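You operate a simulated robot arm through the tools that you are given. There is no shell and no other tool. Be economical: measure what you need, move in short steps, check, and stop when the job is done.

You are at the controls of a simulated robot arm. One attempt, no reset.

## Task
Grind pepper all over the potatoes and slide them out again.
Fine: dish on the mill tray, tray pushed under the mill; no pepper on the bare tray or worktop.

The check looks at the end state, three seconds after you hand in, the way a careful person would. Anything else that was tipped, shoved, dropped, spilled or broken makes it a failure.

## Robot
A 7-joint arm with a two-finger parallel gripper, fixed in place. Base frame: the origin is at the foot of the arm, x ahead of it, y to its left, z up; the work surface is at about z = 0. Readings come in m, degrees, newtons and seconds.
With the tool pointing down near the work surface it reaches from about 0.22 to 0.58 m from the base axis. Its first joint turns from -66.0 to 66.0 degrees. Payload 2.5 kg.
Tool frame: the origin (TCP) lies between the finger pads and is the grasp point; the fingertips stand 0.023 m ahead of it; z points along the fingers, y is the line along which they close. The gripper opens to 0.094 m. The fingers are 0.038 m wide and 0.01 m thick; the gripper's body (0.054 by 0.096 m) begins 0.039 m behind the TCP.
Orientation is that of the tool frame in the base frame, as a unit quaternion [w, x, y, z]. With the fingers straight down and closing along the base's y, the tool's x points along the base's -x, its y along +y and its z along -z.

## Interface
- The arm moves only by the tool play_rows. Its argument "deltas" is a list of rows, each a list of 7 numbers: the shift along the tool's x, y, z in m, then the turn, a rotation vector about the tool's x, y, z in degrees, then the gripper command, from -1 (shut) to 1 (fully open), values between in proportion. In form: [[x, y, z, wx, wy, wz, gripper], ...]. A call has 1 to 10 rows; each row is the pose to reach, as a shift and turn from the pose commanded when the call began, along the tool's axes at that moment. Each row takes 0.2 s and may step no farther than 0.05 m and 8.6 degrees from the row before; otherwise, or with a gripper value out of range, the whole call is refused. A pose out of reach is approached as far as the arm can. The call stops where the force on the tool passes 40 N (or 10 N more than at its start, if that is more) or the arm is blocked; 0.2 s more then pass. Each finger travels about 0.108 m/s and halts on what it meets, pressing with about 31 N; the grip force reading is that of the motor and also rises with nothing between the fingers. The clock runs only during rows and for 0.2 s after the last one: add rows that repeat a pose to give the fingers time. The reply holds the time, the measured pose of the TCP, the force on the tool along the base axes, the opening and the grip force, in the units named above and with some noise, and new pictures: "show" is both (left out), scene, wrist or none.
- Cameras (640 x 400 px; columns grow to the right, rows downward): "scene" is fixed at [0.1099, -0.3976, 0.5602]; the picture's right is [0.89, -0.45, 0.00], its down [-0.19, -0.38, -0.91] and it looks along [0.41, 0.81, -0.42] (base axes); focal length 365 px, centre (320, 200). "wrist" rides on the gripper at [0.086, 0.016, -0.074] in the tool frame; the picture's right is [-0.18, 0.98, 0.00], its down [-0.58, -0.11, -0.81] and it looks along [-0.79, -0.15, 0.59] (tool axes); focal length 243 px, centre (320, 200). There is no depth. A picture from a camera that has moved, and an enlarged one, comes with that camera's place and axes in the base frame and with its lens.
- zoom(camera, box): a new picture of the part [left, top, right, bottom] of that camera's present view, enlarged. It takes no simulated time.
- sign_off(): hands the job in; it is judged then, once.

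Go step by step. Nothing tells you positions but the pictures and the camera data: compare them with the known pose of the tool, close in by small moves and look again before you grip or let go. The budget is 120 turns and 170 pictures, counting those below and the enlarged ones. Unless the task says otherwise, let go and move clear before handing in, and close with one line.

The tools are called after "Call:" by a JSON object that holds its "api" and its "payload". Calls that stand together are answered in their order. play_rows: Moves the arm, as the interface text tells. Its arguments: {"type":"object","properties":{"deltas":{"type":"array","items":{"type":"array","items":{"type":"number"}}},"show":{"type":"string","enum":["both","scene","wrist","none"]}},"required":["deltas"]} The other tools are called the same way: zoom (camera, box) takes an enlarged picture of a part of a camera's view; sign_off () hands the job in.

At the start:

```text
time: 0.0
ee_pos: [0.3117, 0.1454, 0.3571]
ee_rot: [0.001, -0.001, 1.0, -0.001]
ft_force: [-0.6, 0.2, 0.2]
width: 0.094
grasp_force: 0.1
```

scene: 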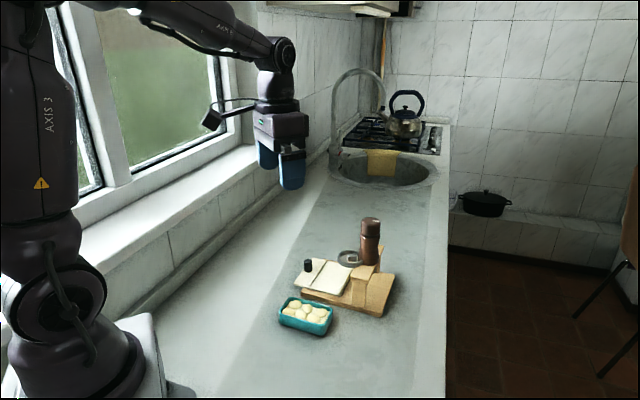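
wrist: 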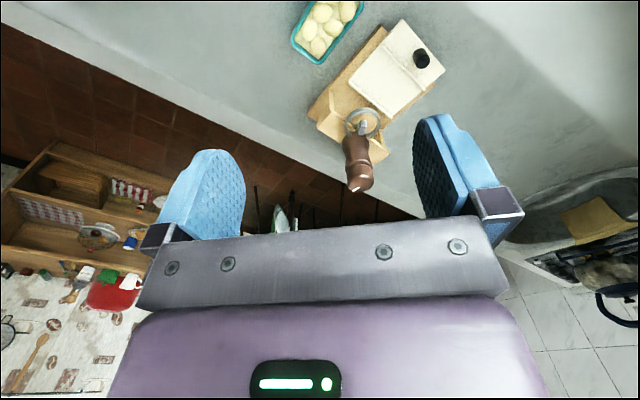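

I see a blue dish of potatoes, and a wooden stand with a pepper mill, a white tray with a black knob. I'll zoom in to understand the mechanism.

Call:
{"api": "zoom", "payload": {"camera": "scene", "box": [260, 205, 420, 345]}}

Call:
{"api": "zoom", "payload": {"camera": "wrist", "box": [270, 0, 470, 200]}}

```text
2.86 times, centred on (340, 275) of scene
camera zoom: at [0.1099, -0.3976, 0.5602], right [0.89, -0.45, 0.0], down [-0.19, -0.38, -0.91], along [0.41, 0.81, -0.42], focal length 1043 px, centre (263, -14)
```

zoom: 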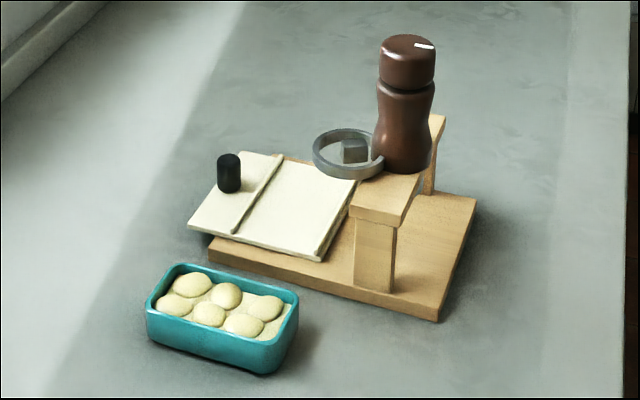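

```text
2.00 times, centred on (370, 100) of wrist
camera zoom: at [0.2237, 0.1619, 0.4312], right [0.18, 0.98, 0.0], down [0.58, -0.11, 0.81], along [0.79, -0.15, -0.59], focal length 485 px, centre (220, 400)
```

zoom: 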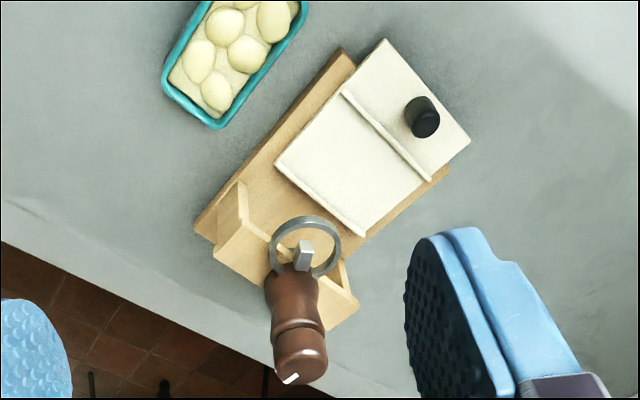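

A closer view of the mill and the grey ring is needed before I plan the grinding. I'll move over the stand while staying well above it.

Call:
{"api": "play_rows", "payload": {"deltas": [[-0.02, 0.02, 0.02, 0, 0, 0, 1], [-0.04, 0.04, 0.04, 0, 0, 0, 1], [-0.05, 0.05, 0.07, 0, 0, 0, 1]], "show": "wrist"}}

Call:
{"api": "zoom", "payload": {"camera": "scene", "box": [325, 210, 405, 320]}}

```text
time: 0.8
ee_pos: [0.3614, 0.1946, 0.2847]
ee_rot: [0.0, -0.001, 1.0, 0.0]
ft_force: [0.1, 0.1, 0.4]
width: 0.0941
grasp_force: 0.0
camera wrist: at [0.2739, 0.2119, 0.3602], right [0.18, 0.98, 0.0], down [0.58, -0.11, 0.81], along [0.79, -0.15, -0.59], focal length 243 px, centre (320, 200)
```

wrist: 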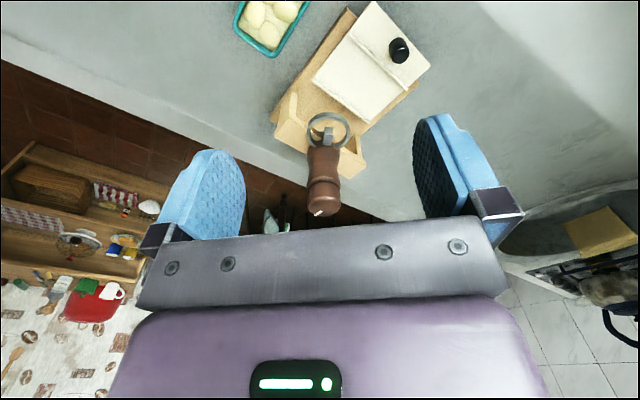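

```text
3.64 times, centred on (365, 265) of scene
camera zoom: at [0.1099, -0.3976, 0.5602], right [0.89, -0.45, 0.0], down [-0.19, -0.38, -0.91], along [0.41, 0.81, -0.42], focal length 1327 px, centre (156, -36)
```

zoom: 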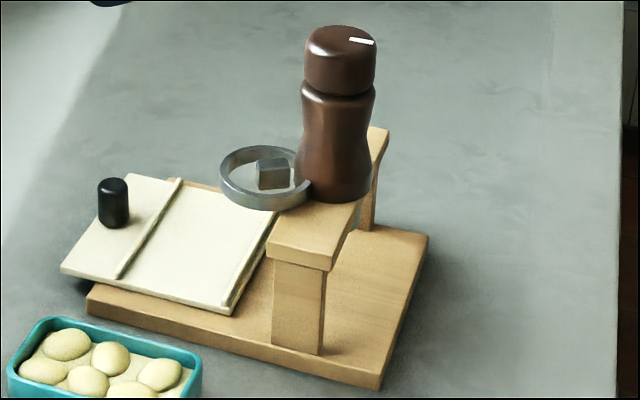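

Call:
{"api": "zoom", "payload": {"camera": "wrist", "box": [260, 60, 400, 220]}}

```text
2.50 times, centred on (330, 140) of wrist
camera zoom: at [0.2739, 0.2119, 0.3602], right [0.18, 0.98, 0.0], down [0.58, -0.11, 0.81], along [0.79, -0.15, -0.59], focal length 606 px, centre (295, 350)
```

zoom: 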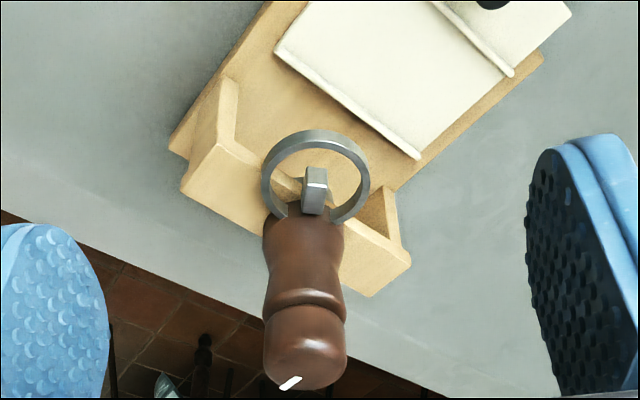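

The mill stands on the bridge on the tray's axis, at about (0.52, 0.17) with its top near z 0.195. It has a side ring with a small block inside, so I'll go lower for a better look at that.

Call:
{"api": "play_rows", "payload": {"deltas": [[-0.02, 0.0, 0.045, 0, 0, 0, 1], [-0.03, -0.005, 0.09, 0, 0, 0, 1]], "show": "both"}}

Call:
{"api": "zoom", "payload": {"camera": "wrist", "box": [240, 60, 420, 240]}}

```text
time: 1.4
ee_pos: [0.391, 0.1891, 0.1969]
ee_rot: [0.001, 0.0, 1.0, 0.0]
ft_force: [0.2, -0.7, 0.5]
width: 0.0939
grasp_force: 0.0
camera wrist: at [0.3042, 0.2069, 0.2711], right [0.18, 0.98, 0.0], down [0.58, -0.11, 0.81], along [0.79, -0.15, -0.59], focal length 243 px, centre (320, 200)
```

scene: 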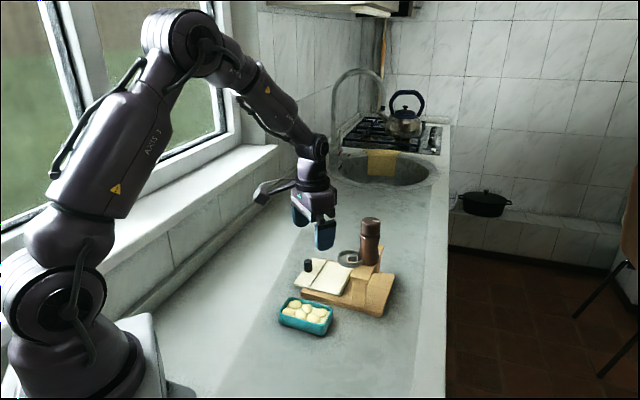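
wrist: 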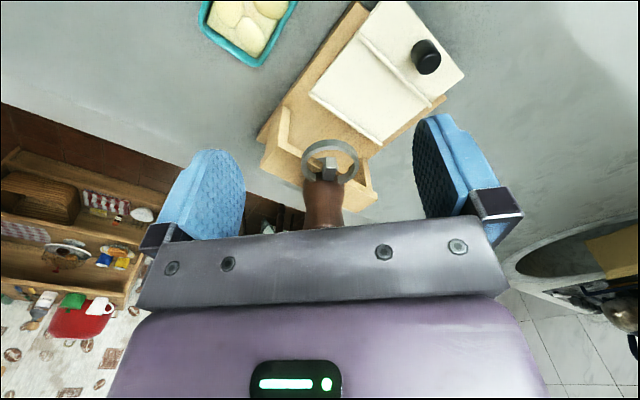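

```text
2.22 times, centred on (330, 150) of wrist
camera zoom: at [0.3042, 0.2069, 0.2711], right [0.18, 0.98, 0.0], down [0.58, -0.11, 0.81], along [0.79, -0.15, -0.59], focal length 539 px, centre (298, 311)
```

zoom: 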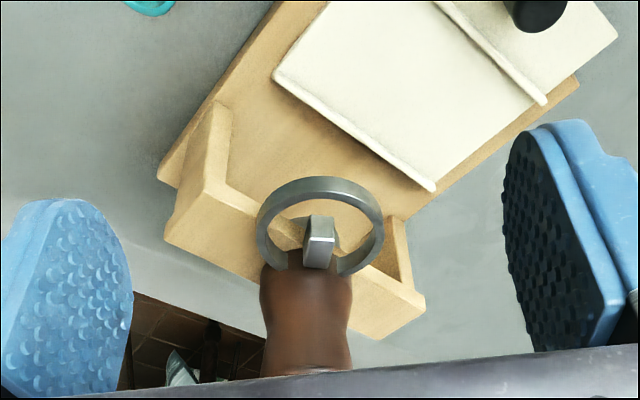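

The dish sits at about (0.354, 0.148) with its long side parallel to the slide. The tray's slot between the ridges is about 0.07 deep, so the dish has to turn 90°. The ring overhangs near the slot, so I'll grip the dish off-centre; first I hover over it with the fingers closing across its short side.

Call:
{"api": "play_rows", "payload": {"deltas": [[0.003, -0.01, 0.0, 0, 0, 8.4, 1], [0.007, -0.02, 0.0, 0, 0, 16.8, 1], [0.01, -0.03, 0.01, 0, 0, 25.2, 1], [0.013, -0.04, 0.02, 0, 0, 33.6, 1], [0.017, -0.05, 0.04, 0, 0, 42, 1], [0.02, -0.063, 0.06, 0, 0, 50.5, 1], [0.02, -0.063, 0.07, 0, 0, 50.5, 1]]}}

Call:
{"api": "zoom", "payload": {"camera": "scene", "box": [260, 205, 420, 345]}}

```text
time: 3.0
ee_pos: [0.3722, 0.1265, 0.1263]
ee_rot: [0.0, 0.428, 0.904, 0.0]
ft_force: [-1.2, 0.9, 0.9]
width: 0.0941
grasp_force: 0.2
camera wrist: at [0.3279, 0.2048, 0.2009], right [0.88, 0.48, 0.0], down [0.28, -0.52, 0.81], along [0.39, -0.71, -0.59], focal length 243 px, centre (320, 200)
```

scene: 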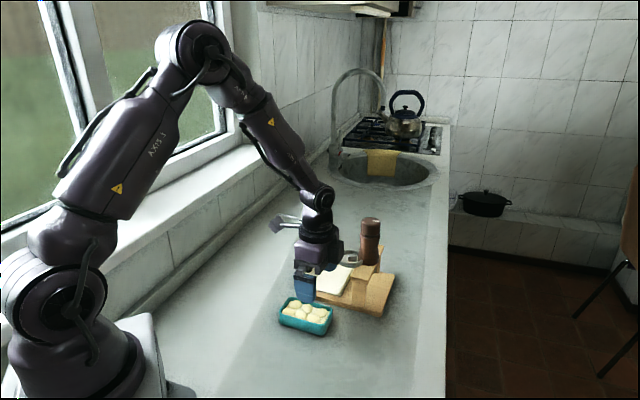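
wrist: 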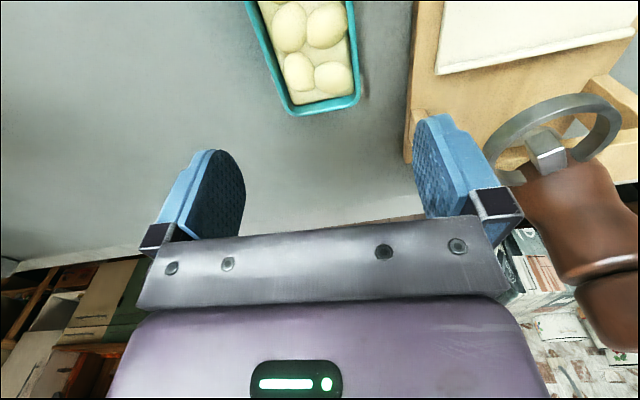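

```text
2.86 times, centred on (340, 275) of scene
camera zoom: at [0.1099, -0.3976, 0.5602], right [0.89, -0.45, 0.0], down [-0.19, -0.38, -0.91], along [0.41, 0.81, -0.42], focal length 1043 px, centre (263, -14)
```

zoom: 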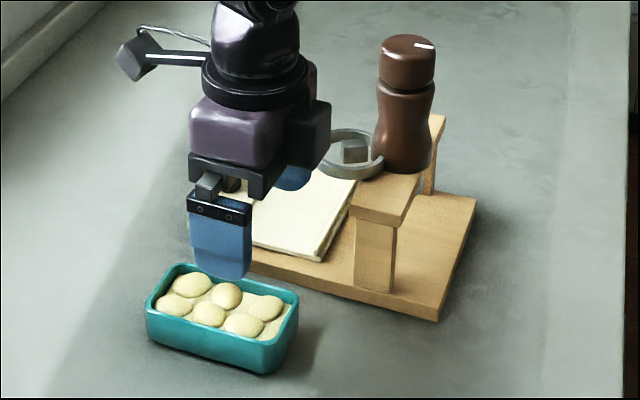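

The dish end lines up with the fingers (end midpoint about (0.386, 0.108), axis about -48°). I'll descend with a small yaw correction.

Call:
{"api": "play_rows", "payload": {"deltas": [[0, 0, 0.03, 0, 0, -2, 1], [0, 0, 0.06, 0, 0, -2.5, 1], [0, 0, 0.08, 0, 0, -2.5, 1], [0, 0, 0.094, 0, 0, -2.5, 1], [0, 0, 0.094, 0, 0, -2.5, 1]]}}

Call:
{"api": "zoom", "payload": {"camera": "scene", "box": [260, 205, 420, 345]}}

```text
time: 4.2
ee_pos: [0.371, 0.1263, 0.0333]
ee_rot: [0.0, 0.407, 0.914, 0.0]
ft_force: [0.6, -0.7, 0.2]
width: 0.0938
grasp_force: 0.1
camera wrist: at [0.3243, 0.2026, 0.1072], right [0.85, 0.52, 0.0], down [0.31, -0.5, 0.81], along [0.42, -0.69, -0.59], focal length 243 px, centre (320, 200)
```

scene: 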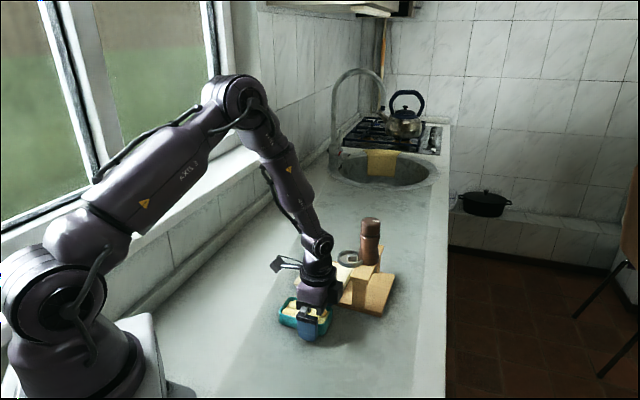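
wrist: 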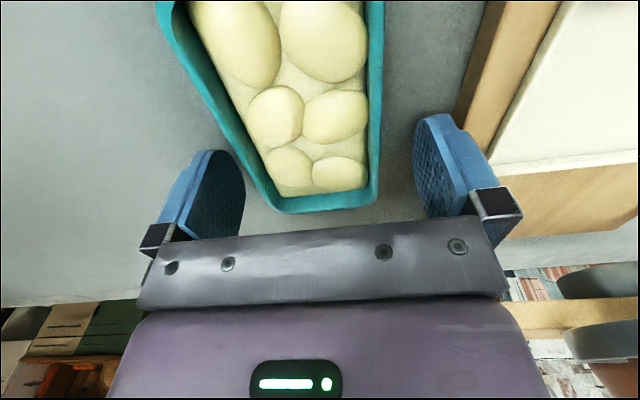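

```text
2.86 times, centred on (340, 275) of scene
camera zoom: at [0.1099, -0.3976, 0.5602], right [0.89, -0.45, 0.0], down [-0.19, -0.38, -0.91], along [0.41, 0.81, -0.42], focal length 1043 px, centre (263, -14)
```

zoom: 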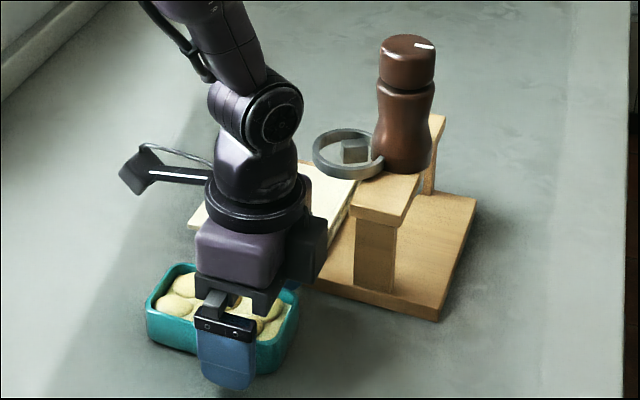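

The fingers straddle the dish end. I'll go down 4 mm and grip.

Call:
{"api": "play_rows", "payload": {"deltas": [[0, 0, 0.004, 0, 0, 0, 1], [0, 0, 0.004, 0, 0, 0, 0], [0, 0, 0.004, 0, 0, 0, -0.5], [0, 0, 0.004, 0, 0, 0, -1], [0, 0, 0.004, 0, 0, 0, -1]], "show": "wrist"}}

```text
time: 5.4
ee_pos: [0.3707, 0.1272, 0.0287]
ee_rot: [0.001, 0.406, 0.914, 0.001]
ft_force: [0.7, 0.2, -0.3]
width: 0.0597
grasp_force: 31.6
camera wrist: at [0.3243, 0.2028, 0.1031], right [0.85, 0.52, 0.0], down [0.31, -0.5, 0.81], along [0.42, -0.69, -0.59], focal length 243 px, centre (320, 200)
```

wrist: 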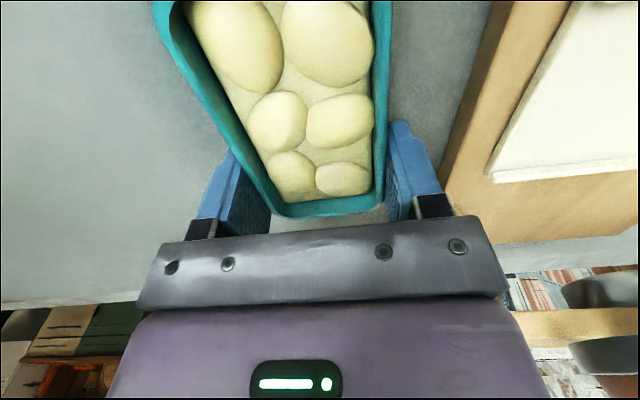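

Gripped, with width 0.060. I'll lift straight up and check for sag.

Call:
{"api": "play_rows", "payload": {"deltas": [[0, 0, -0.01, 0, 0, 0, -1], [0, 0, -0.03, 0, 0, 0, -1], [0, 0, -0.06, 0, 0, 0, -1], [0, 0, -0.1, 0, 0, 0, -1], [0, 0, -0.13, 0, 0, 0, -1]]}}

Call:
{"api": "zoom", "payload": {"camera": "scene", "box": [260, 185, 420, 325]}}

```text
time: 6.6
ee_pos: [0.3707, 0.1264, 0.1593]
ee_rot: [0.0, 0.406, 0.914, -0.001]
ft_force: [-0.5, 0.5, -2.6]
width: 0.0595
grasp_force: 30.6
camera wrist: at [0.3244, 0.2034, 0.2329], right [0.85, 0.52, 0.0], down [0.31, -0.5, 0.81], along [0.42, -0.69, -0.59], focal length 243 px, centre (320, 200)
```

scene: 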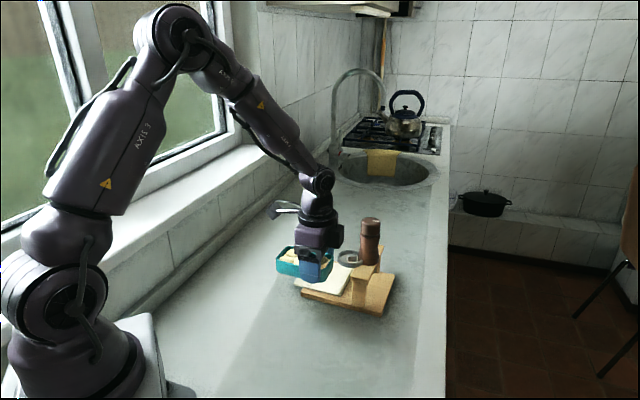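
wrist: 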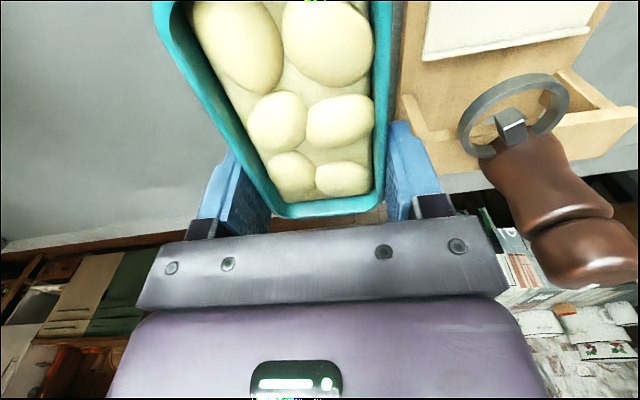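

```text
2.86 times, centred on (340, 255) of scene
camera zoom: at [0.1099, -0.3976, 0.5602], right [0.89, -0.45, 0.0], down [-0.19, -0.38, -0.91], along [0.41, 0.81, -0.42], focal length 1043 px, centre (263, 43)
```

zoom: 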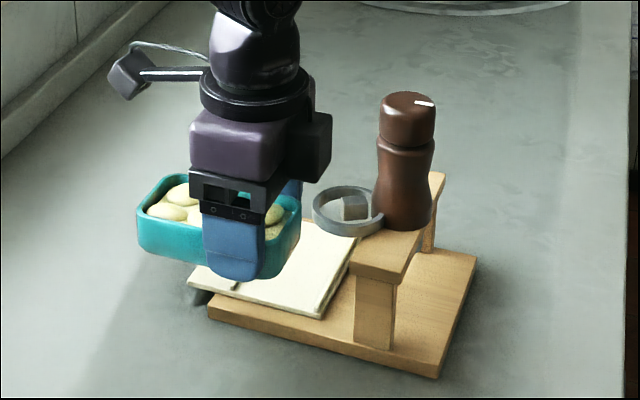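

No sag. I'll rotate the dish 90° in place at this height.

Call:
{"api": "play_rows", "payload": {"deltas": [[0, 0, 0, 0, 0, -8.5, -1], [0, 0, 0, 0, 0, -17, -1], [0, 0, 0, 0, 0, -25.5, -1], [0, 0, 0, 0, 0, -34, -1], [0, 0, 0, 0, 0, -42.5, -1], [0, 0, 0, 0, 0, -51, -1], [0, 0, 0, 0, 0, -59.5, -1], [0, 0, 0, 0, 0, -68, -1], [0, 0, 0, 0, 0, -76.5, -1], [0, 0, 0, 0, 0, -85, -1]]}}

```text
time: 8.8
ee_pos: [0.3697, 0.1268, 0.1581]
ee_rot: [0.0, -0.319, 0.948, 0.001]
ft_force: [0.7, -0.8, -2.0]
width: 0.0597
grasp_force: 30.7
camera wrist: at [0.2912, 0.0885, 0.2331], right [-0.45, 0.89, 0.0], down [0.53, 0.27, 0.81], along [0.72, 0.36, -0.59], focal length 243 px, centre (320, 200)
```

scene: 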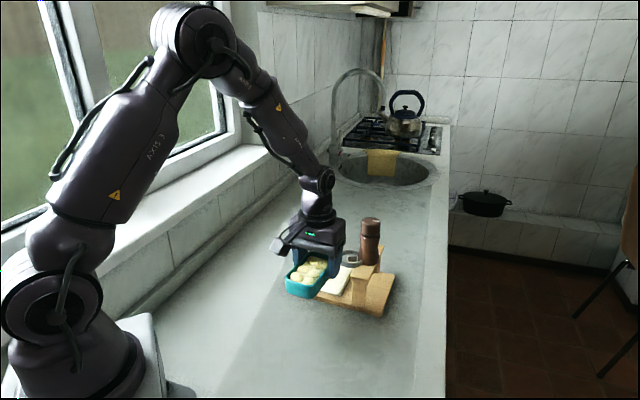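
wrist: 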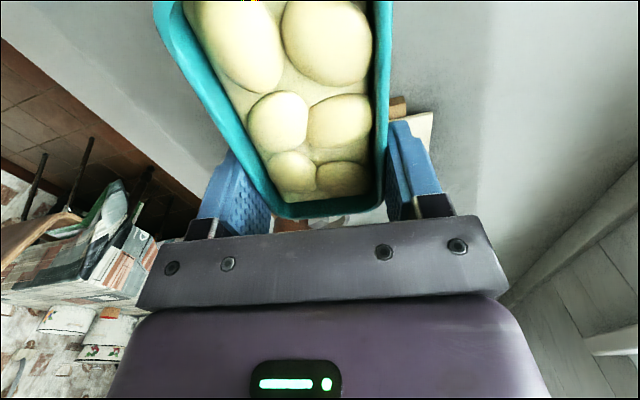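

Rotation is fine. I'll step away from the mill side first, then travel along the lateral direction to above the tray slot, staying high.

Call:
{"api": "play_rows", "payload": {"deltas": [[0, 0.02, -0.01, 0, 0, -3, -1], [0, 0.035, -0.015, 0, 0, -5, -1], [-0.035, 0.035, -0.015, 0, 0, -5, -1], [-0.075, 0.035, -0.015, 0, 0, -5, -1], [-0.115, 0.035, -0.015, 0, 0, -5, -1], [-0.15, 0.033, -0.015, 0, 0, -5, -1], [-0.173, 0.0294, -0.015, 0, 0, -5, -1], [-0.173, 0.0294, -0.015, 0, 0, -5, -1]]}}

Call:
{"api": "zoom", "payload": {"camera": "scene", "box": [280, 185, 420, 325]}}

```text
time: 10.6
ee_pos: [0.4914, 0.2536, 0.1743]
ee_rot: [-0.001, -0.358, 0.934, -0.001]
ft_force: [0.3, -0.2, -2.8]
width: 0.0598
grasp_force: 31.1
camera wrist: at [0.4158, 0.2092, 0.2487], right [-0.52, 0.85, 0.0], down [0.51, 0.31, 0.81], along [0.69, 0.42, -0.59], focal length 243 px, centre (320, 200)
```

scene: 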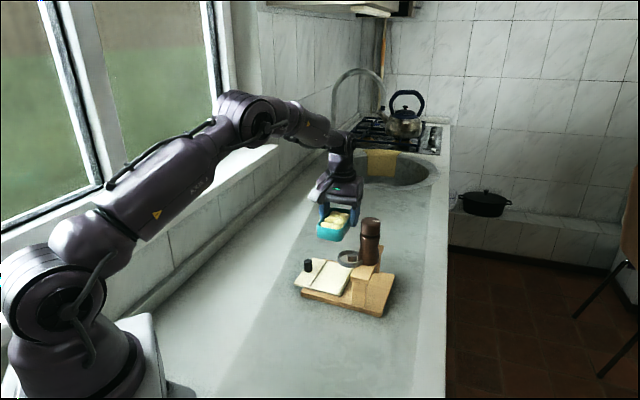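
wrist: 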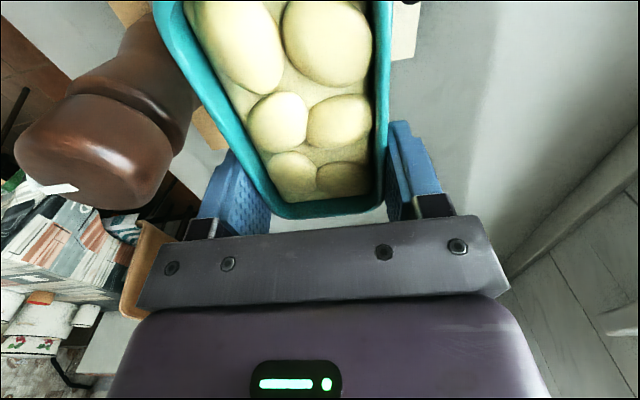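

```text
2.86 times, centred on (350, 255) of scene
camera zoom: at [0.11, -0.3976, 0.5602], right [0.89, -0.45, 0.0], down [-0.19, -0.38, -0.91], along [0.41, 0.81, -0.42], focal length 1043 px, centre (234, 43)
```

zoom: 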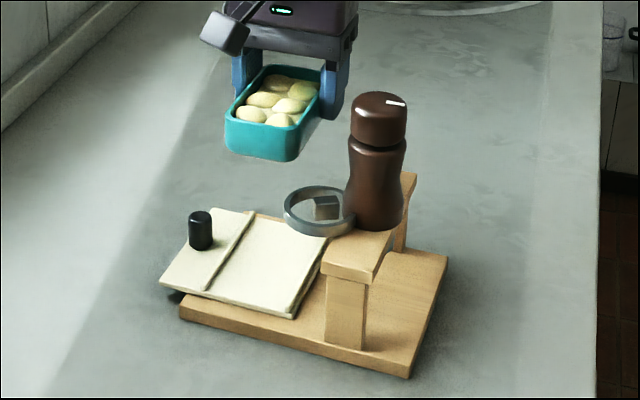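

The ring overhangs the mill-side part of the slot. I'll descend offset toward the knob until the dish is below ring level, then shift under it.

Call:
{"api": "play_rows", "payload": {"deltas": [[-0.004, 0.022, 0.0, 0, 0, 0, -1], [-0.004, 0.022, 0.04, 0, 0, 0, -1], [-0.004, 0.022, 0.07, 0, 0, 0, -1], [-0.004, 0.022, 0.085, 0, 0, 0, -1], [-0.004, 0.022, 0.085, 0, 0, 0, -1]]}}

Call:
{"api": "zoom", "payload": {"camera": "scene", "box": [290, 205, 400, 315]}}

```text
time: 11.8
ee_pos: [0.481, 0.2749, 0.087]
ee_rot: [0.0, -0.359, 0.933, -0.001]
ft_force: [-0.2, -0.6, -2.8]
width: 0.0599
grasp_force: 31.3
camera wrist: at [0.4042, 0.2288, 0.1627], right [-0.52, 0.85, 0.0], down [0.5, 0.31, 0.81], along [0.69, 0.42, -0.59], focal length 243 px, centre (320, 200)
```

scene: 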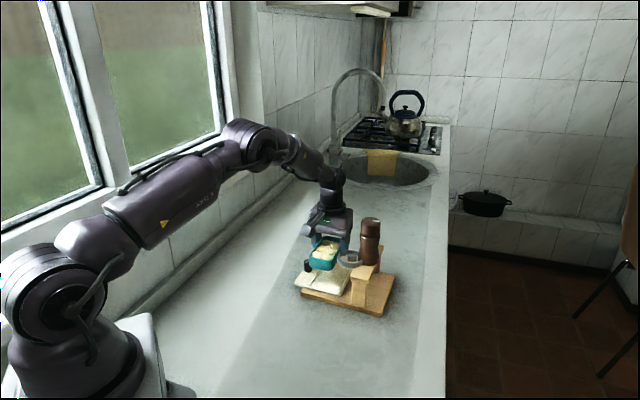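
wrist: 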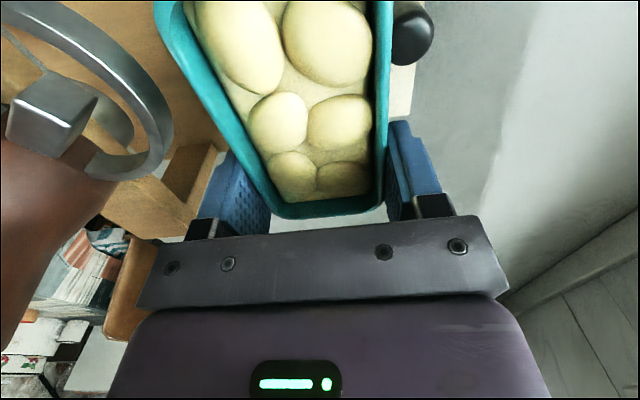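

```text
3.64 times, centred on (345, 260) of scene
camera zoom: at [0.1099, -0.3976, 0.5602], right [0.89, -0.45, 0.0], down [-0.19, -0.38, -0.91], along [0.41, 0.81, -0.42], focal length 1327 px, centre (229, -18)
```

zoom: 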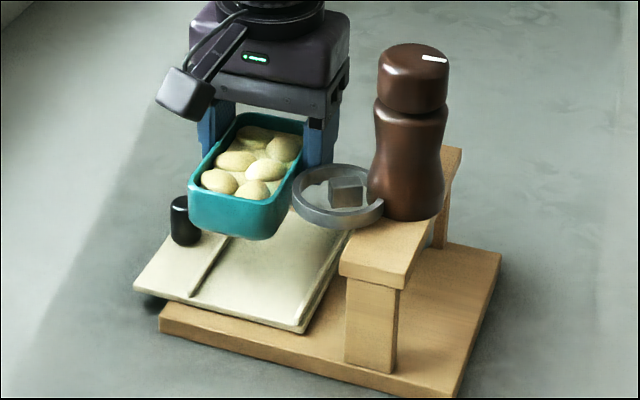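

Clearances are about 6 mm on both the knob and ring sides. I'll go down 22 mm, then shift toward the mill under the ring.

Call:
{"api": "play_rows", "payload": {"deltas": [[0, 0, 0.012, 0, 0, 0, -1], [0, 0, 0.022, 0, 0, 0, -1], [0, -0.007, 0.022, 0, 0, 0, -1], [0, -0.014, 0.022, 0, 0, 0, -1], [0, -0.014, 0.022, 0, 0, 0, -1]]}}

Call:
{"api": "zoom", "payload": {"camera": "scene", "box": [290, 205, 400, 315]}}

```text
time: 13.0
ee_pos: [0.4888, 0.262, 0.0668]
ee_rot: [0.001, -0.357, 0.934, 0.0]
ft_force: [0.3, 0.2, -1.6]
width: 0.06
grasp_force: 31.5
camera wrist: at [0.4132, 0.2179, 0.1413], right [-0.52, 0.85, 0.0], down [0.5, 0.31, 0.81], along [0.69, 0.42, -0.59], focal length 243 px, centre (320, 200)
```

scene: 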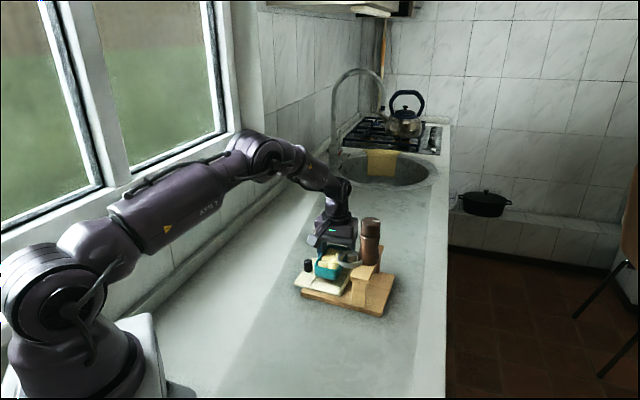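
wrist: 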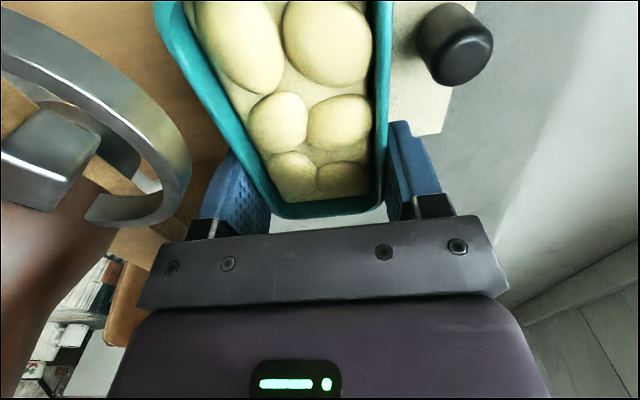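

```text
3.64 times, centred on (345, 260) of scene
camera zoom: at [0.1099, -0.3976, 0.5602], right [0.89, -0.45, 0.0], down [-0.19, -0.38, -0.91], along [0.41, 0.81, -0.42], focal length 1327 px, centre (229, -18)
```

zoom: 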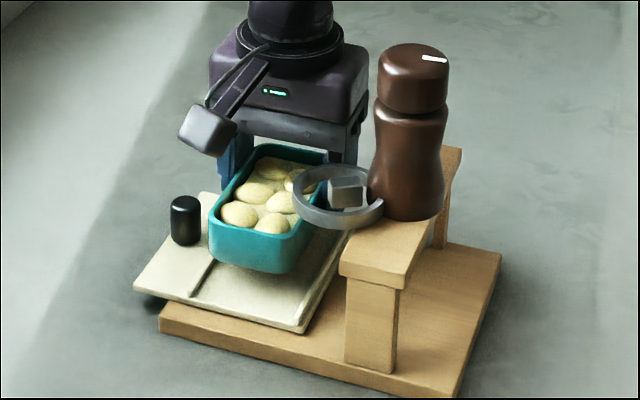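

Aligned with the slot, and the ring is clear of the gripper by a few mm. I'll descend further.

Call:
{"api": "play_rows", "payload": {"deltas": [[0, 0, 0.006, 0, 0, 0, -1], [0, 0, 0.012, 0, 0, 0, -1], [0, 0, 0.016, 0, 0, 0, -1], [0, 0, 0.016, 0, 0, 0, -1]], "show": "wrist"}}

Call:
{"api": "zoom", "payload": {"camera": "scene", "box": [300, 230, 380, 310]}}

```text
time: 14.0
ee_pos: [0.4904, 0.2638, 0.0534]
ee_rot: [0.004, -0.358, 0.934, 0.001]
ft_force: [-0.3, 0.0, 20.4]
width: 0.06
grasp_force: 31.2
camera wrist: at [0.4141, 0.2188, 0.1268], right [-0.52, 0.85, 0.0], down [0.5, 0.31, 0.81], along [0.69, 0.42, -0.59], focal length 243 px, centre (320, 200)
```

wrist: 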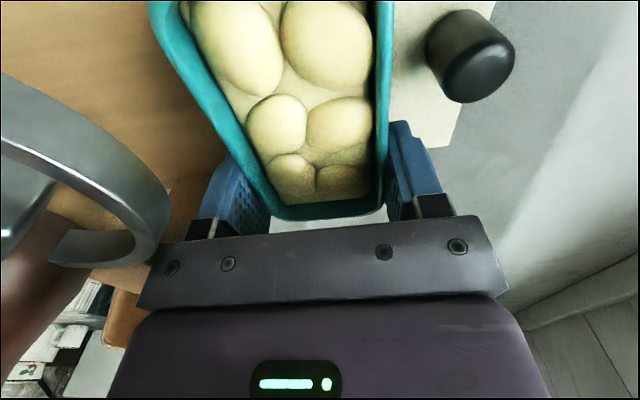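

```text
5.00 times, centred on (340, 270) of scene
camera zoom: at [0.1098, -0.3977, 0.5602], right [0.89, -0.45, 0.0], down [-0.19, -0.38, -0.91], along [0.41, 0.81, -0.42], focal length 1825 px, centre (220, -150)
```

zoom: 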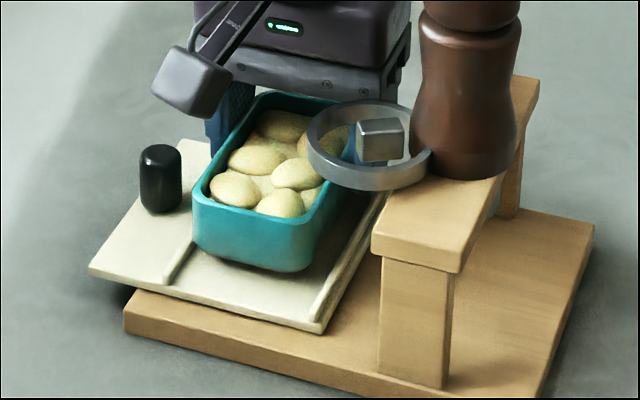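

Contact occurred at TCP z 0.053. The dish's knob-side edge appears to sit on the first ridge, so I'll lift a little, shift about 7 mm toward the mill and lower again.

Call:
{"api": "play_rows", "payload": {"deltas": [[0, 0, -0.007, 0, 0, 0, -1], [-0.002, -0.004, -0.007, 0, 0, 0, -1], [-0.002, -0.007, -0.007, 0, 0, 0, -1], [-0.002, -0.007, -0.003, 0, 0, 0, -1], [-0.002, -0.007, -0.001, 0, 0, 0, -1], [-0.002, -0.007, -0.001, 0, 0, 0, -1]], "show": "wrist"}}

Call:
{"api": "zoom", "payload": {"camera": "scene", "box": [300, 230, 380, 310]}}

```text
time: 15.4
ee_pos: [0.4951, 0.2589, 0.0512]
ee_rot: [-0.001, -0.359, 0.933, 0.0]
ft_force: [-0.5, 0.2, -2.2]
width: 0.0602
grasp_force: 31.1
camera wrist: at [0.4192, 0.2142, 0.1261], right [-0.52, 0.85, 0.0], down [0.5, 0.31, 0.81], along [0.69, 0.42, -0.59], focal length 243 px, centre (320, 200)
```

wrist: 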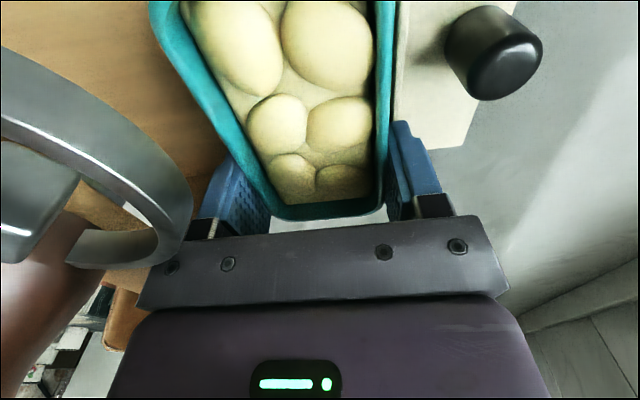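

```text
5.00 times, centred on (340, 270) of scene
camera zoom: at [0.1099, -0.3976, 0.5602], right [0.89, -0.45, 0.0], down [-0.19, -0.38, -0.91], along [0.41, 0.81, -0.42], focal length 1825 px, centre (220, -150)
```

zoom: 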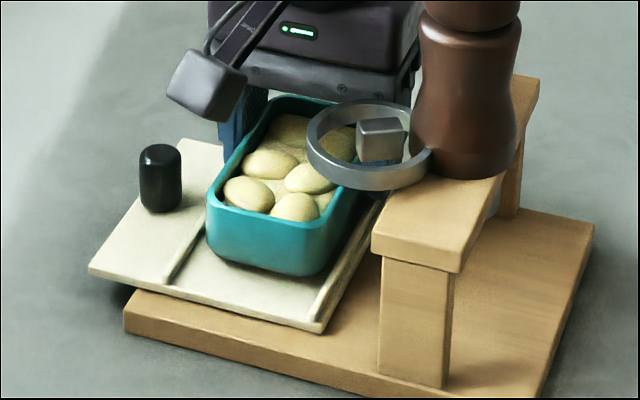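

No contact here yet, so I'll lower gently in small steps.

Call:
{"api": "play_rows", "payload": {"deltas": [[0, 0, 0.002, 0, 0, 0, -1], [0, 0, 0.004, 0, 0, 0, -1], [0, 0, 0.005, 0, 0, 0, -1], [0, 0, 0.005, 0, 0, 0, -1]], "show": "none"}}

Call:
{"api": "zoom", "payload": {"camera": "scene", "box": [300, 230, 380, 310]}}

```text
time: 16.3
ee_pos: [0.4961, 0.2581, 0.0498]
ee_rot: [-0.001, -0.36, 0.933, -0.001]
ft_force: [-2.4, -2.5, 3.3]
width: 0.0599
grasp_force: 31.2
stopped in row 4: the force on the tool passed its limit (the readings are from after the stop); the commanded pose is now the measured one
```

```text
5.00 times, centred on (340, 270) of scene
camera zoom: at [0.1099, -0.3976, 0.5602], right [0.89, -0.45, 0.0], down [-0.19, -0.38, -0.91], along [0.41, 0.81, -0.42], focal length 1825 px, centre (220, -150)
```

zoom: 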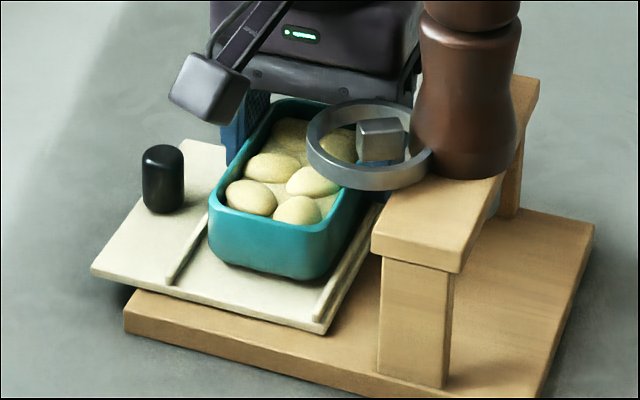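

The dish appears seated on the tray between the ridges. I'll open slightly and rise straight up.

Call:
{"api": "play_rows", "payload": {"deltas": [[0, 0, 0, 0, 0, 0, 0.3], [0, 0, 0, 0, 0, 0, 0.57], [0, 0, 0, 0, 0, 0, 0.57], [0, 0, -0.01, 0, 0, 0, 0.57], [0, 0, -0.03, 0, 0, 0, 0.57], [0, 0, -0.07, 0, 0, 0, 0.57], [0, 0, -0.11, 0, 0, 0, 0.57]]}}

Call:
{"api": "zoom", "payload": {"camera": "scene", "box": [300, 220, 390, 310]}}

```text
time: 17.9
ee_pos: [0.4963, 0.2585, 0.1592]
ee_rot: [-0.001, -0.359, 0.933, -0.001]
ft_force: [-0.1, -1.0, -0.3]
width: 0.0741
grasp_force: 0.0
camera wrist: at [0.4195, 0.2135, 0.2343], right [-0.52, 0.85, 0.0], down [0.5, 0.31, 0.81], along [0.69, 0.42, -0.59], focal length 243 px, centre (320, 200)
```

scene: 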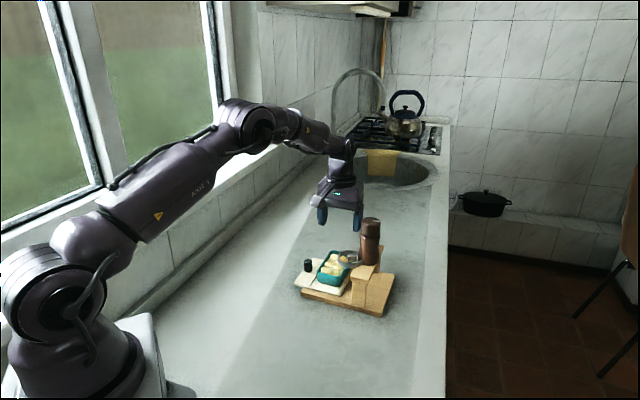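
wrist: 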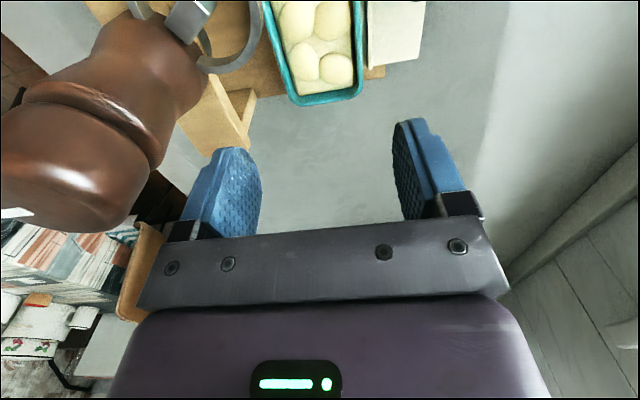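

```text
4.44 times, centred on (345, 265) of scene
camera zoom: at [0.1099, -0.3976, 0.5602], right [0.89, -0.45, 0.0], down [-0.19, -0.38, -0.91], along [0.41, 0.81, -0.42], focal length 1622 px, centre (209, -89)
```

zoom: 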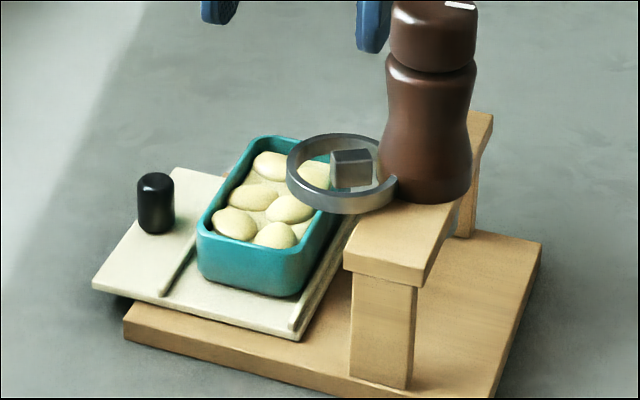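

The dish is seated in the slot. Next comes the tray's knob at about (0.415, 0.277): I'll move back behind it and turn the gripper so the fingers close across the slide direction.

Call:
{"api": "play_rows", "payload": {"deltas": [[0.0, 0.015, -0.02, 0, 0, 8.5, 0.3], [0.005, 0.03, -0.025, 0, 0, 17, 0.3], [0.01, 0.045, -0.025, 0, 0, 25.5, 0.3], [0.018, 0.06, -0.025, 0, 0, 34, 0.3], [0.025, 0.075, -0.025, 0, 0, 42.5, 0.3], [0.035, 0.09, -0.025, 0, 0, 51, 0.3], [0.048, 0.098, -0.025, 0, 0, 59.5, 0.3], [0.048, 0.098, -0.025, 0, 0, 68, 0.3], [0.048, 0.098, -0.025, 0, 0, 76.5, 0.3], [0.048, 0.098, -0.025, 0, 0, 85, 0.3]], "show": "none"}}

Call:
{"api": "play_rows", "payload": {"deltas": [[0, 0, 0, 0, 0, 5, 0.3], [0, 0, 0, 0, 0, 5, 0.3]], "show": "none"}}

Call:
{"api": "play_rows", "payload": {"deltas": [[0, 0, 0, 0, -8, 0, 0.3], [0, 0, 0, 0, -16, 0, 0.3], [0, 0, 0, 0, -24, 0, 0.3], [0, 0, 0, 0, -30, 0, 0.3], [0, 0, 0, 0, -35, 0, 0.3], [0, 0, 0, 0, -35, 0, 0.3]]}}

```text
time: 20.1
ee_pos: [0.3933, 0.3, 0.1829]
ee_rot: [0.0, 0.367, 0.93, -0.001]
ft_force: [1.0, 0.5, -0.2]
width: 0.061
grasp_force: 0.1
```

```text
time: 20.7
ee_pos: [0.3947, 0.2986, 0.1837]
ee_rot: [0.001, 0.407, 0.914, -0.001]
ft_force: [0.2, 0.7, -0.6]
width: 0.061
grasp_force: 0.0
```

```text
time: 22.1
ee_pos: [0.3944, 0.2985, 0.1849]
ee_rot: [0.275, 0.387, 0.871, -0.123]
ft_force: [0.2, -0.4, -0.2]
width: 0.0614
grasp_force: 0.1
camera wrist: at [0.3297, 0.3956, 0.1954], right [0.83, 0.55, 0.11], down [-0.07, -0.08, 0.99], along [0.55, -0.83, -0.03], focal length 243 px, centre (320, 200)
```

scene: 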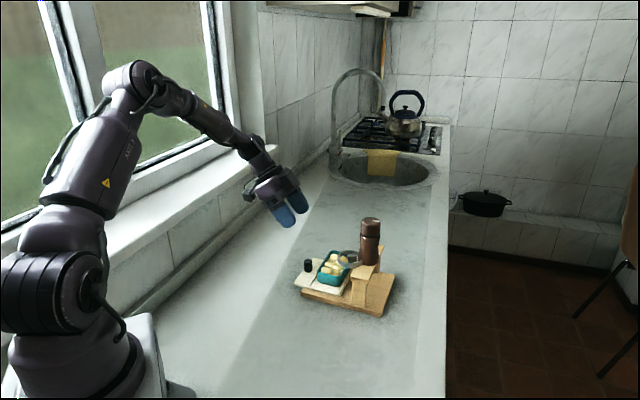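
wrist: 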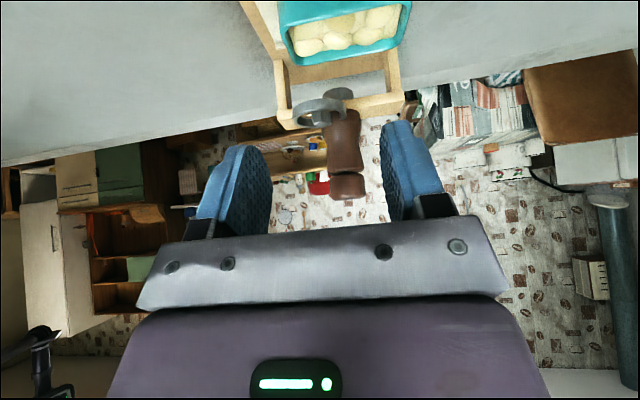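

The tilted pose works, with the hand leaning away from the mill. I'll lower to just behind the knob.

Call:
{"api": "play_rows", "payload": {"deltas": [[0.02, 0.001, 0.027, 0, 0, 0, 0.3], [0.042, 0.002, 0.055, 0, 0, 0, 0.3], [0.062, 0.003, 0.082, 0, 0, 0, 0.3], [0.0753, 0.004, 0.0998, 0, 0, 0, 0.3], [0.0753, 0.004, 0.0998, 0, 0, 0, 0.3]]}}

Call:
{"api": "zoom", "payload": {"camera": "scene", "box": [280, 220, 400, 310]}}

```text
time: 23.3
ee_pos: [0.3943, 0.3051, 0.0593]
ee_rot: [0.275, 0.387, 0.871, -0.123]
ft_force: [-0.7, 0.7, -0.4]
width: 0.0612
grasp_force: 0.1
camera wrist: at [0.3294, 0.4015, 0.0705], right [0.83, 0.55, 0.11], down [-0.07, -0.08, 0.99], along [0.55, -0.83, -0.03], focal length 243 px, centre (320, 200)
```

scene: 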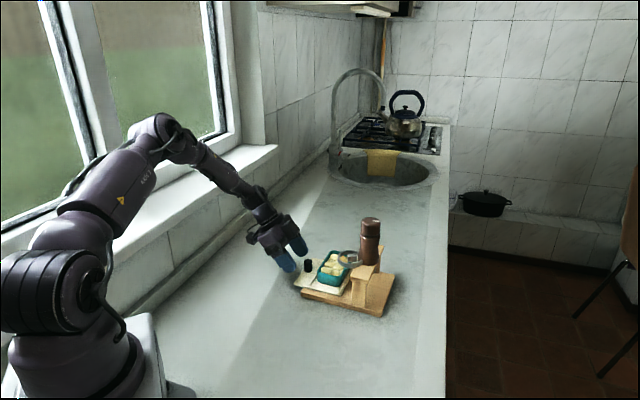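
wrist: 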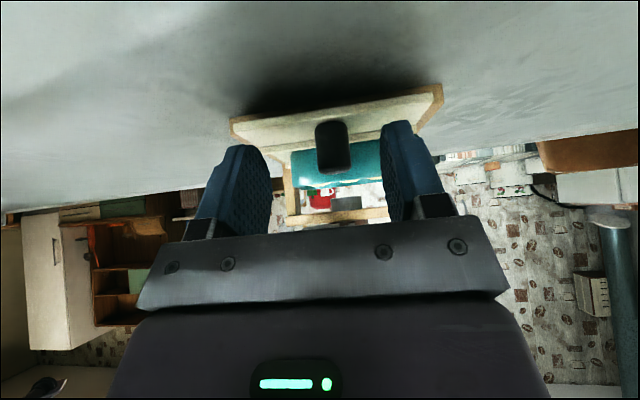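

```text
4.44 times, centred on (340, 265) of scene
camera zoom: at [0.1099, -0.3976, 0.5602], right [0.89, -0.45, 0.0], down [-0.19, -0.38, -0.91], along [0.41, 0.81, -0.42], focal length 1622 px, centre (231, -89)
```

zoom: 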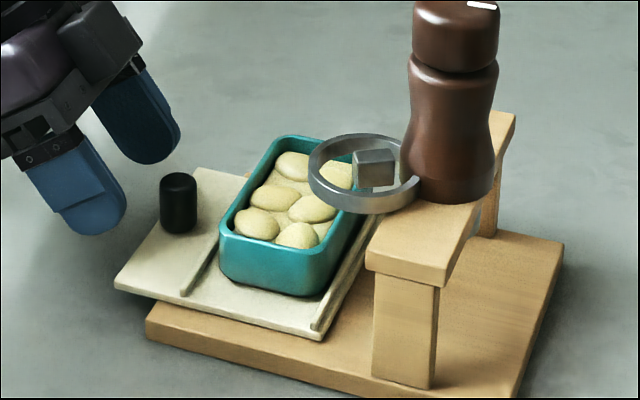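

The knob is centred between the fingers ahead. I'll move forward 30 mm and close on it.

Call:
{"api": "play_rows", "payload": {"deltas": [[-0.011, 0.001, 0.0105, 0, 0, 0, 0.3], [-0.0223, 0.001, 0.0205, 0, 0, 0, 0.3], [-0.0223, 0.001, 0.0205, 0, 0, 0, 0.0], [-0.0223, 0.001, 0.0205, 0, 0, 0, -0.5], [-0.0223, 0.001, 0.0205, 0, 0, 0, -1], [-0.0223, 0.001, 0.0205, 0, 0, 0, -1]], "show": "wrist"}}

Call:
{"api": "zoom", "payload": {"camera": "scene", "box": [280, 220, 400, 310]}}

```text
time: 24.7
ee_pos: [0.4164, 0.2838, 0.0561]
ee_rot: [0.276, 0.388, 0.871, -0.122]
ft_force: [5.4, 4.3, 1.1]
width: 0.0203
grasp_force: 30.9
camera wrist: at [0.3506, 0.3802, 0.0671], right [0.83, 0.55, 0.11], down [-0.07, -0.08, 0.99], along [0.55, -0.83, -0.03], focal length 243 px, centre (320, 200)
```

wrist: 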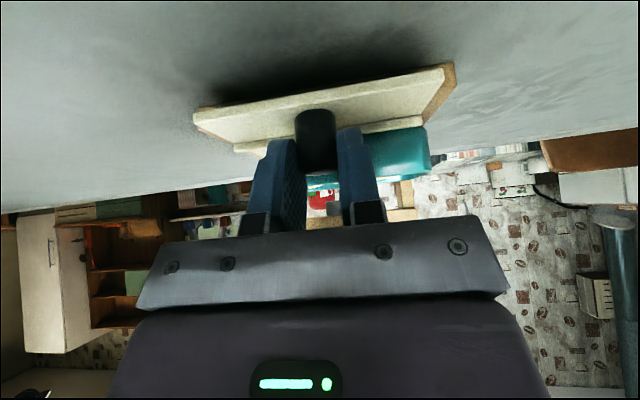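

```text
4.44 times, centred on (340, 265) of scene
camera zoom: at [0.1099, -0.3976, 0.5602], right [0.89, -0.45, 0.0], down [-0.19, -0.38, -0.91], along [0.41, 0.81, -0.42], focal length 1622 px, centre (231, -89)
```

zoom: 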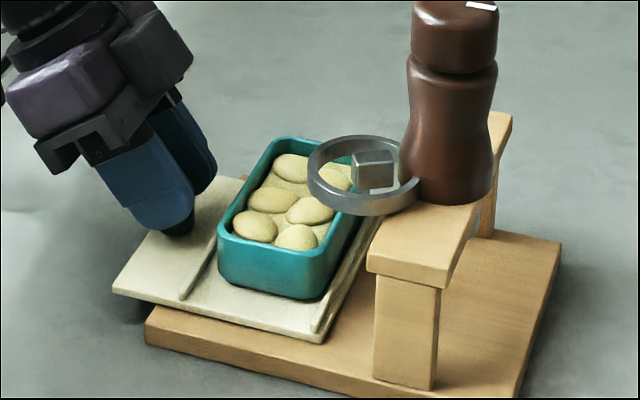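

I have the knob. I'll push in 20 mm along the slide, correcting the small lateral offset, and read the forces.

Call:
{"api": "play_rows", "payload": {"deltas": [[0, 0.0015, 0, 0, 0, 0, -1], [-0.0041, 0.0015, 0.0029, 0, 0, 0, -1], [-0.0082, 0.0015, 0.0057, 0, 0, 0, -1], [-0.0123, 0.0015, 0.0086, 0, 0, 0, -1], [-0.0164, 0.0015, 0.0115, 0, 0, 0, -1]], "show": "none"}}

Call:
{"api": "zoom", "payload": {"camera": "scene", "box": [280, 220, 400, 310]}}

```text
time: 25.9
ee_pos: [0.43, 0.2676, 0.0557]
ee_rot: [0.276, 0.388, 0.87, -0.125]
ft_force: [-11.6, -9.8, 18.4]
width: 0.0197
grasp_force: 31.3
```

```text
4.44 times, centred on (340, 265) of scene
camera zoom: at [0.1098, -0.3976, 0.5602], right [0.89, -0.45, 0.0], down [-0.19, -0.38, -0.91], along [0.41, 0.81, -0.42], focal length 1622 px, centre (231, -89)
```

zoom: 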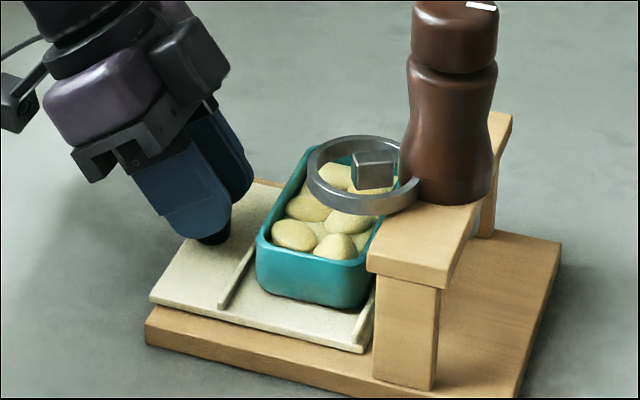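

The tray slides at about -50°, with lateral and downward strain building up. I'll relieve those and continue 30 mm.

Call:
{"api": "play_rows", "payload": {"deltas": [[-0.0009, -0.0015, -0.0012, 0, 0, 0, -1], [-0.005, -0.0017, 0.0017, 0, 0, 0, -1], [-0.0091, -0.0019, 0.0045, 0, 0, 0, -1], [-0.0132, -0.002, 0.0074, 0, 0, 0, -1], [-0.0173, -0.0022, 0.0103, 0, 0, 0, -1], [-0.0214, -0.0024, 0.0131, 0, 0, 0, -1], [-0.0255, -0.0026, 0.016, 0, 0, 0, -1]], "show": "wrist"}}

Call:
{"api": "zoom", "payload": {"camera": "scene", "box": [290, 220, 410, 310]}}

```text
time: 27.5
ee_pos: [0.4483, 0.2456, 0.0558]
ee_rot: [0.276, 0.386, 0.872, -0.123]
ft_force: [-5.7, 3.8, -0.2]
width: 0.0199
grasp_force: 30.9
camera wrist: at [0.383, 0.3421, 0.0672], right [0.83, 0.55, 0.1], down [-0.07, -0.08, 0.99], along [0.55, -0.83, -0.03], focal length 243 px, centre (320, 200)
```

wrist: 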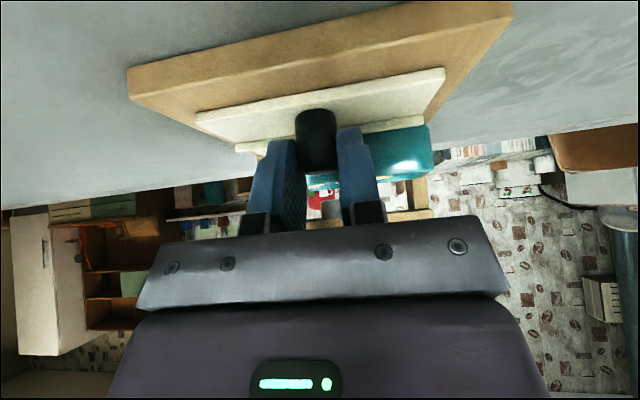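

```text
4.44 times, centred on (350, 265) of scene
camera zoom: at [0.11, -0.3976, 0.5602], right [0.89, -0.45, 0.0], down [-0.19, -0.38, -0.91], along [0.41, 0.81, -0.42], focal length 1622 px, centre (187, -89)
```

zoom: 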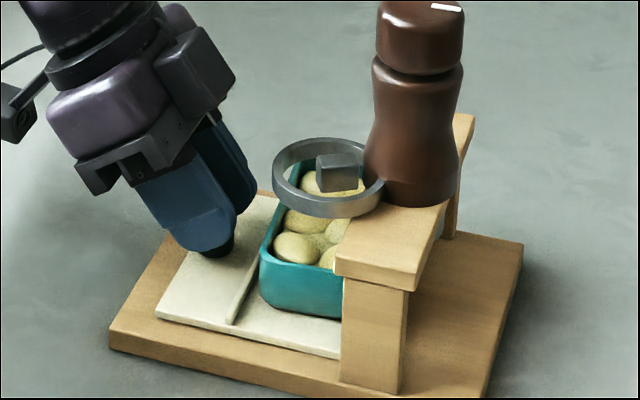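

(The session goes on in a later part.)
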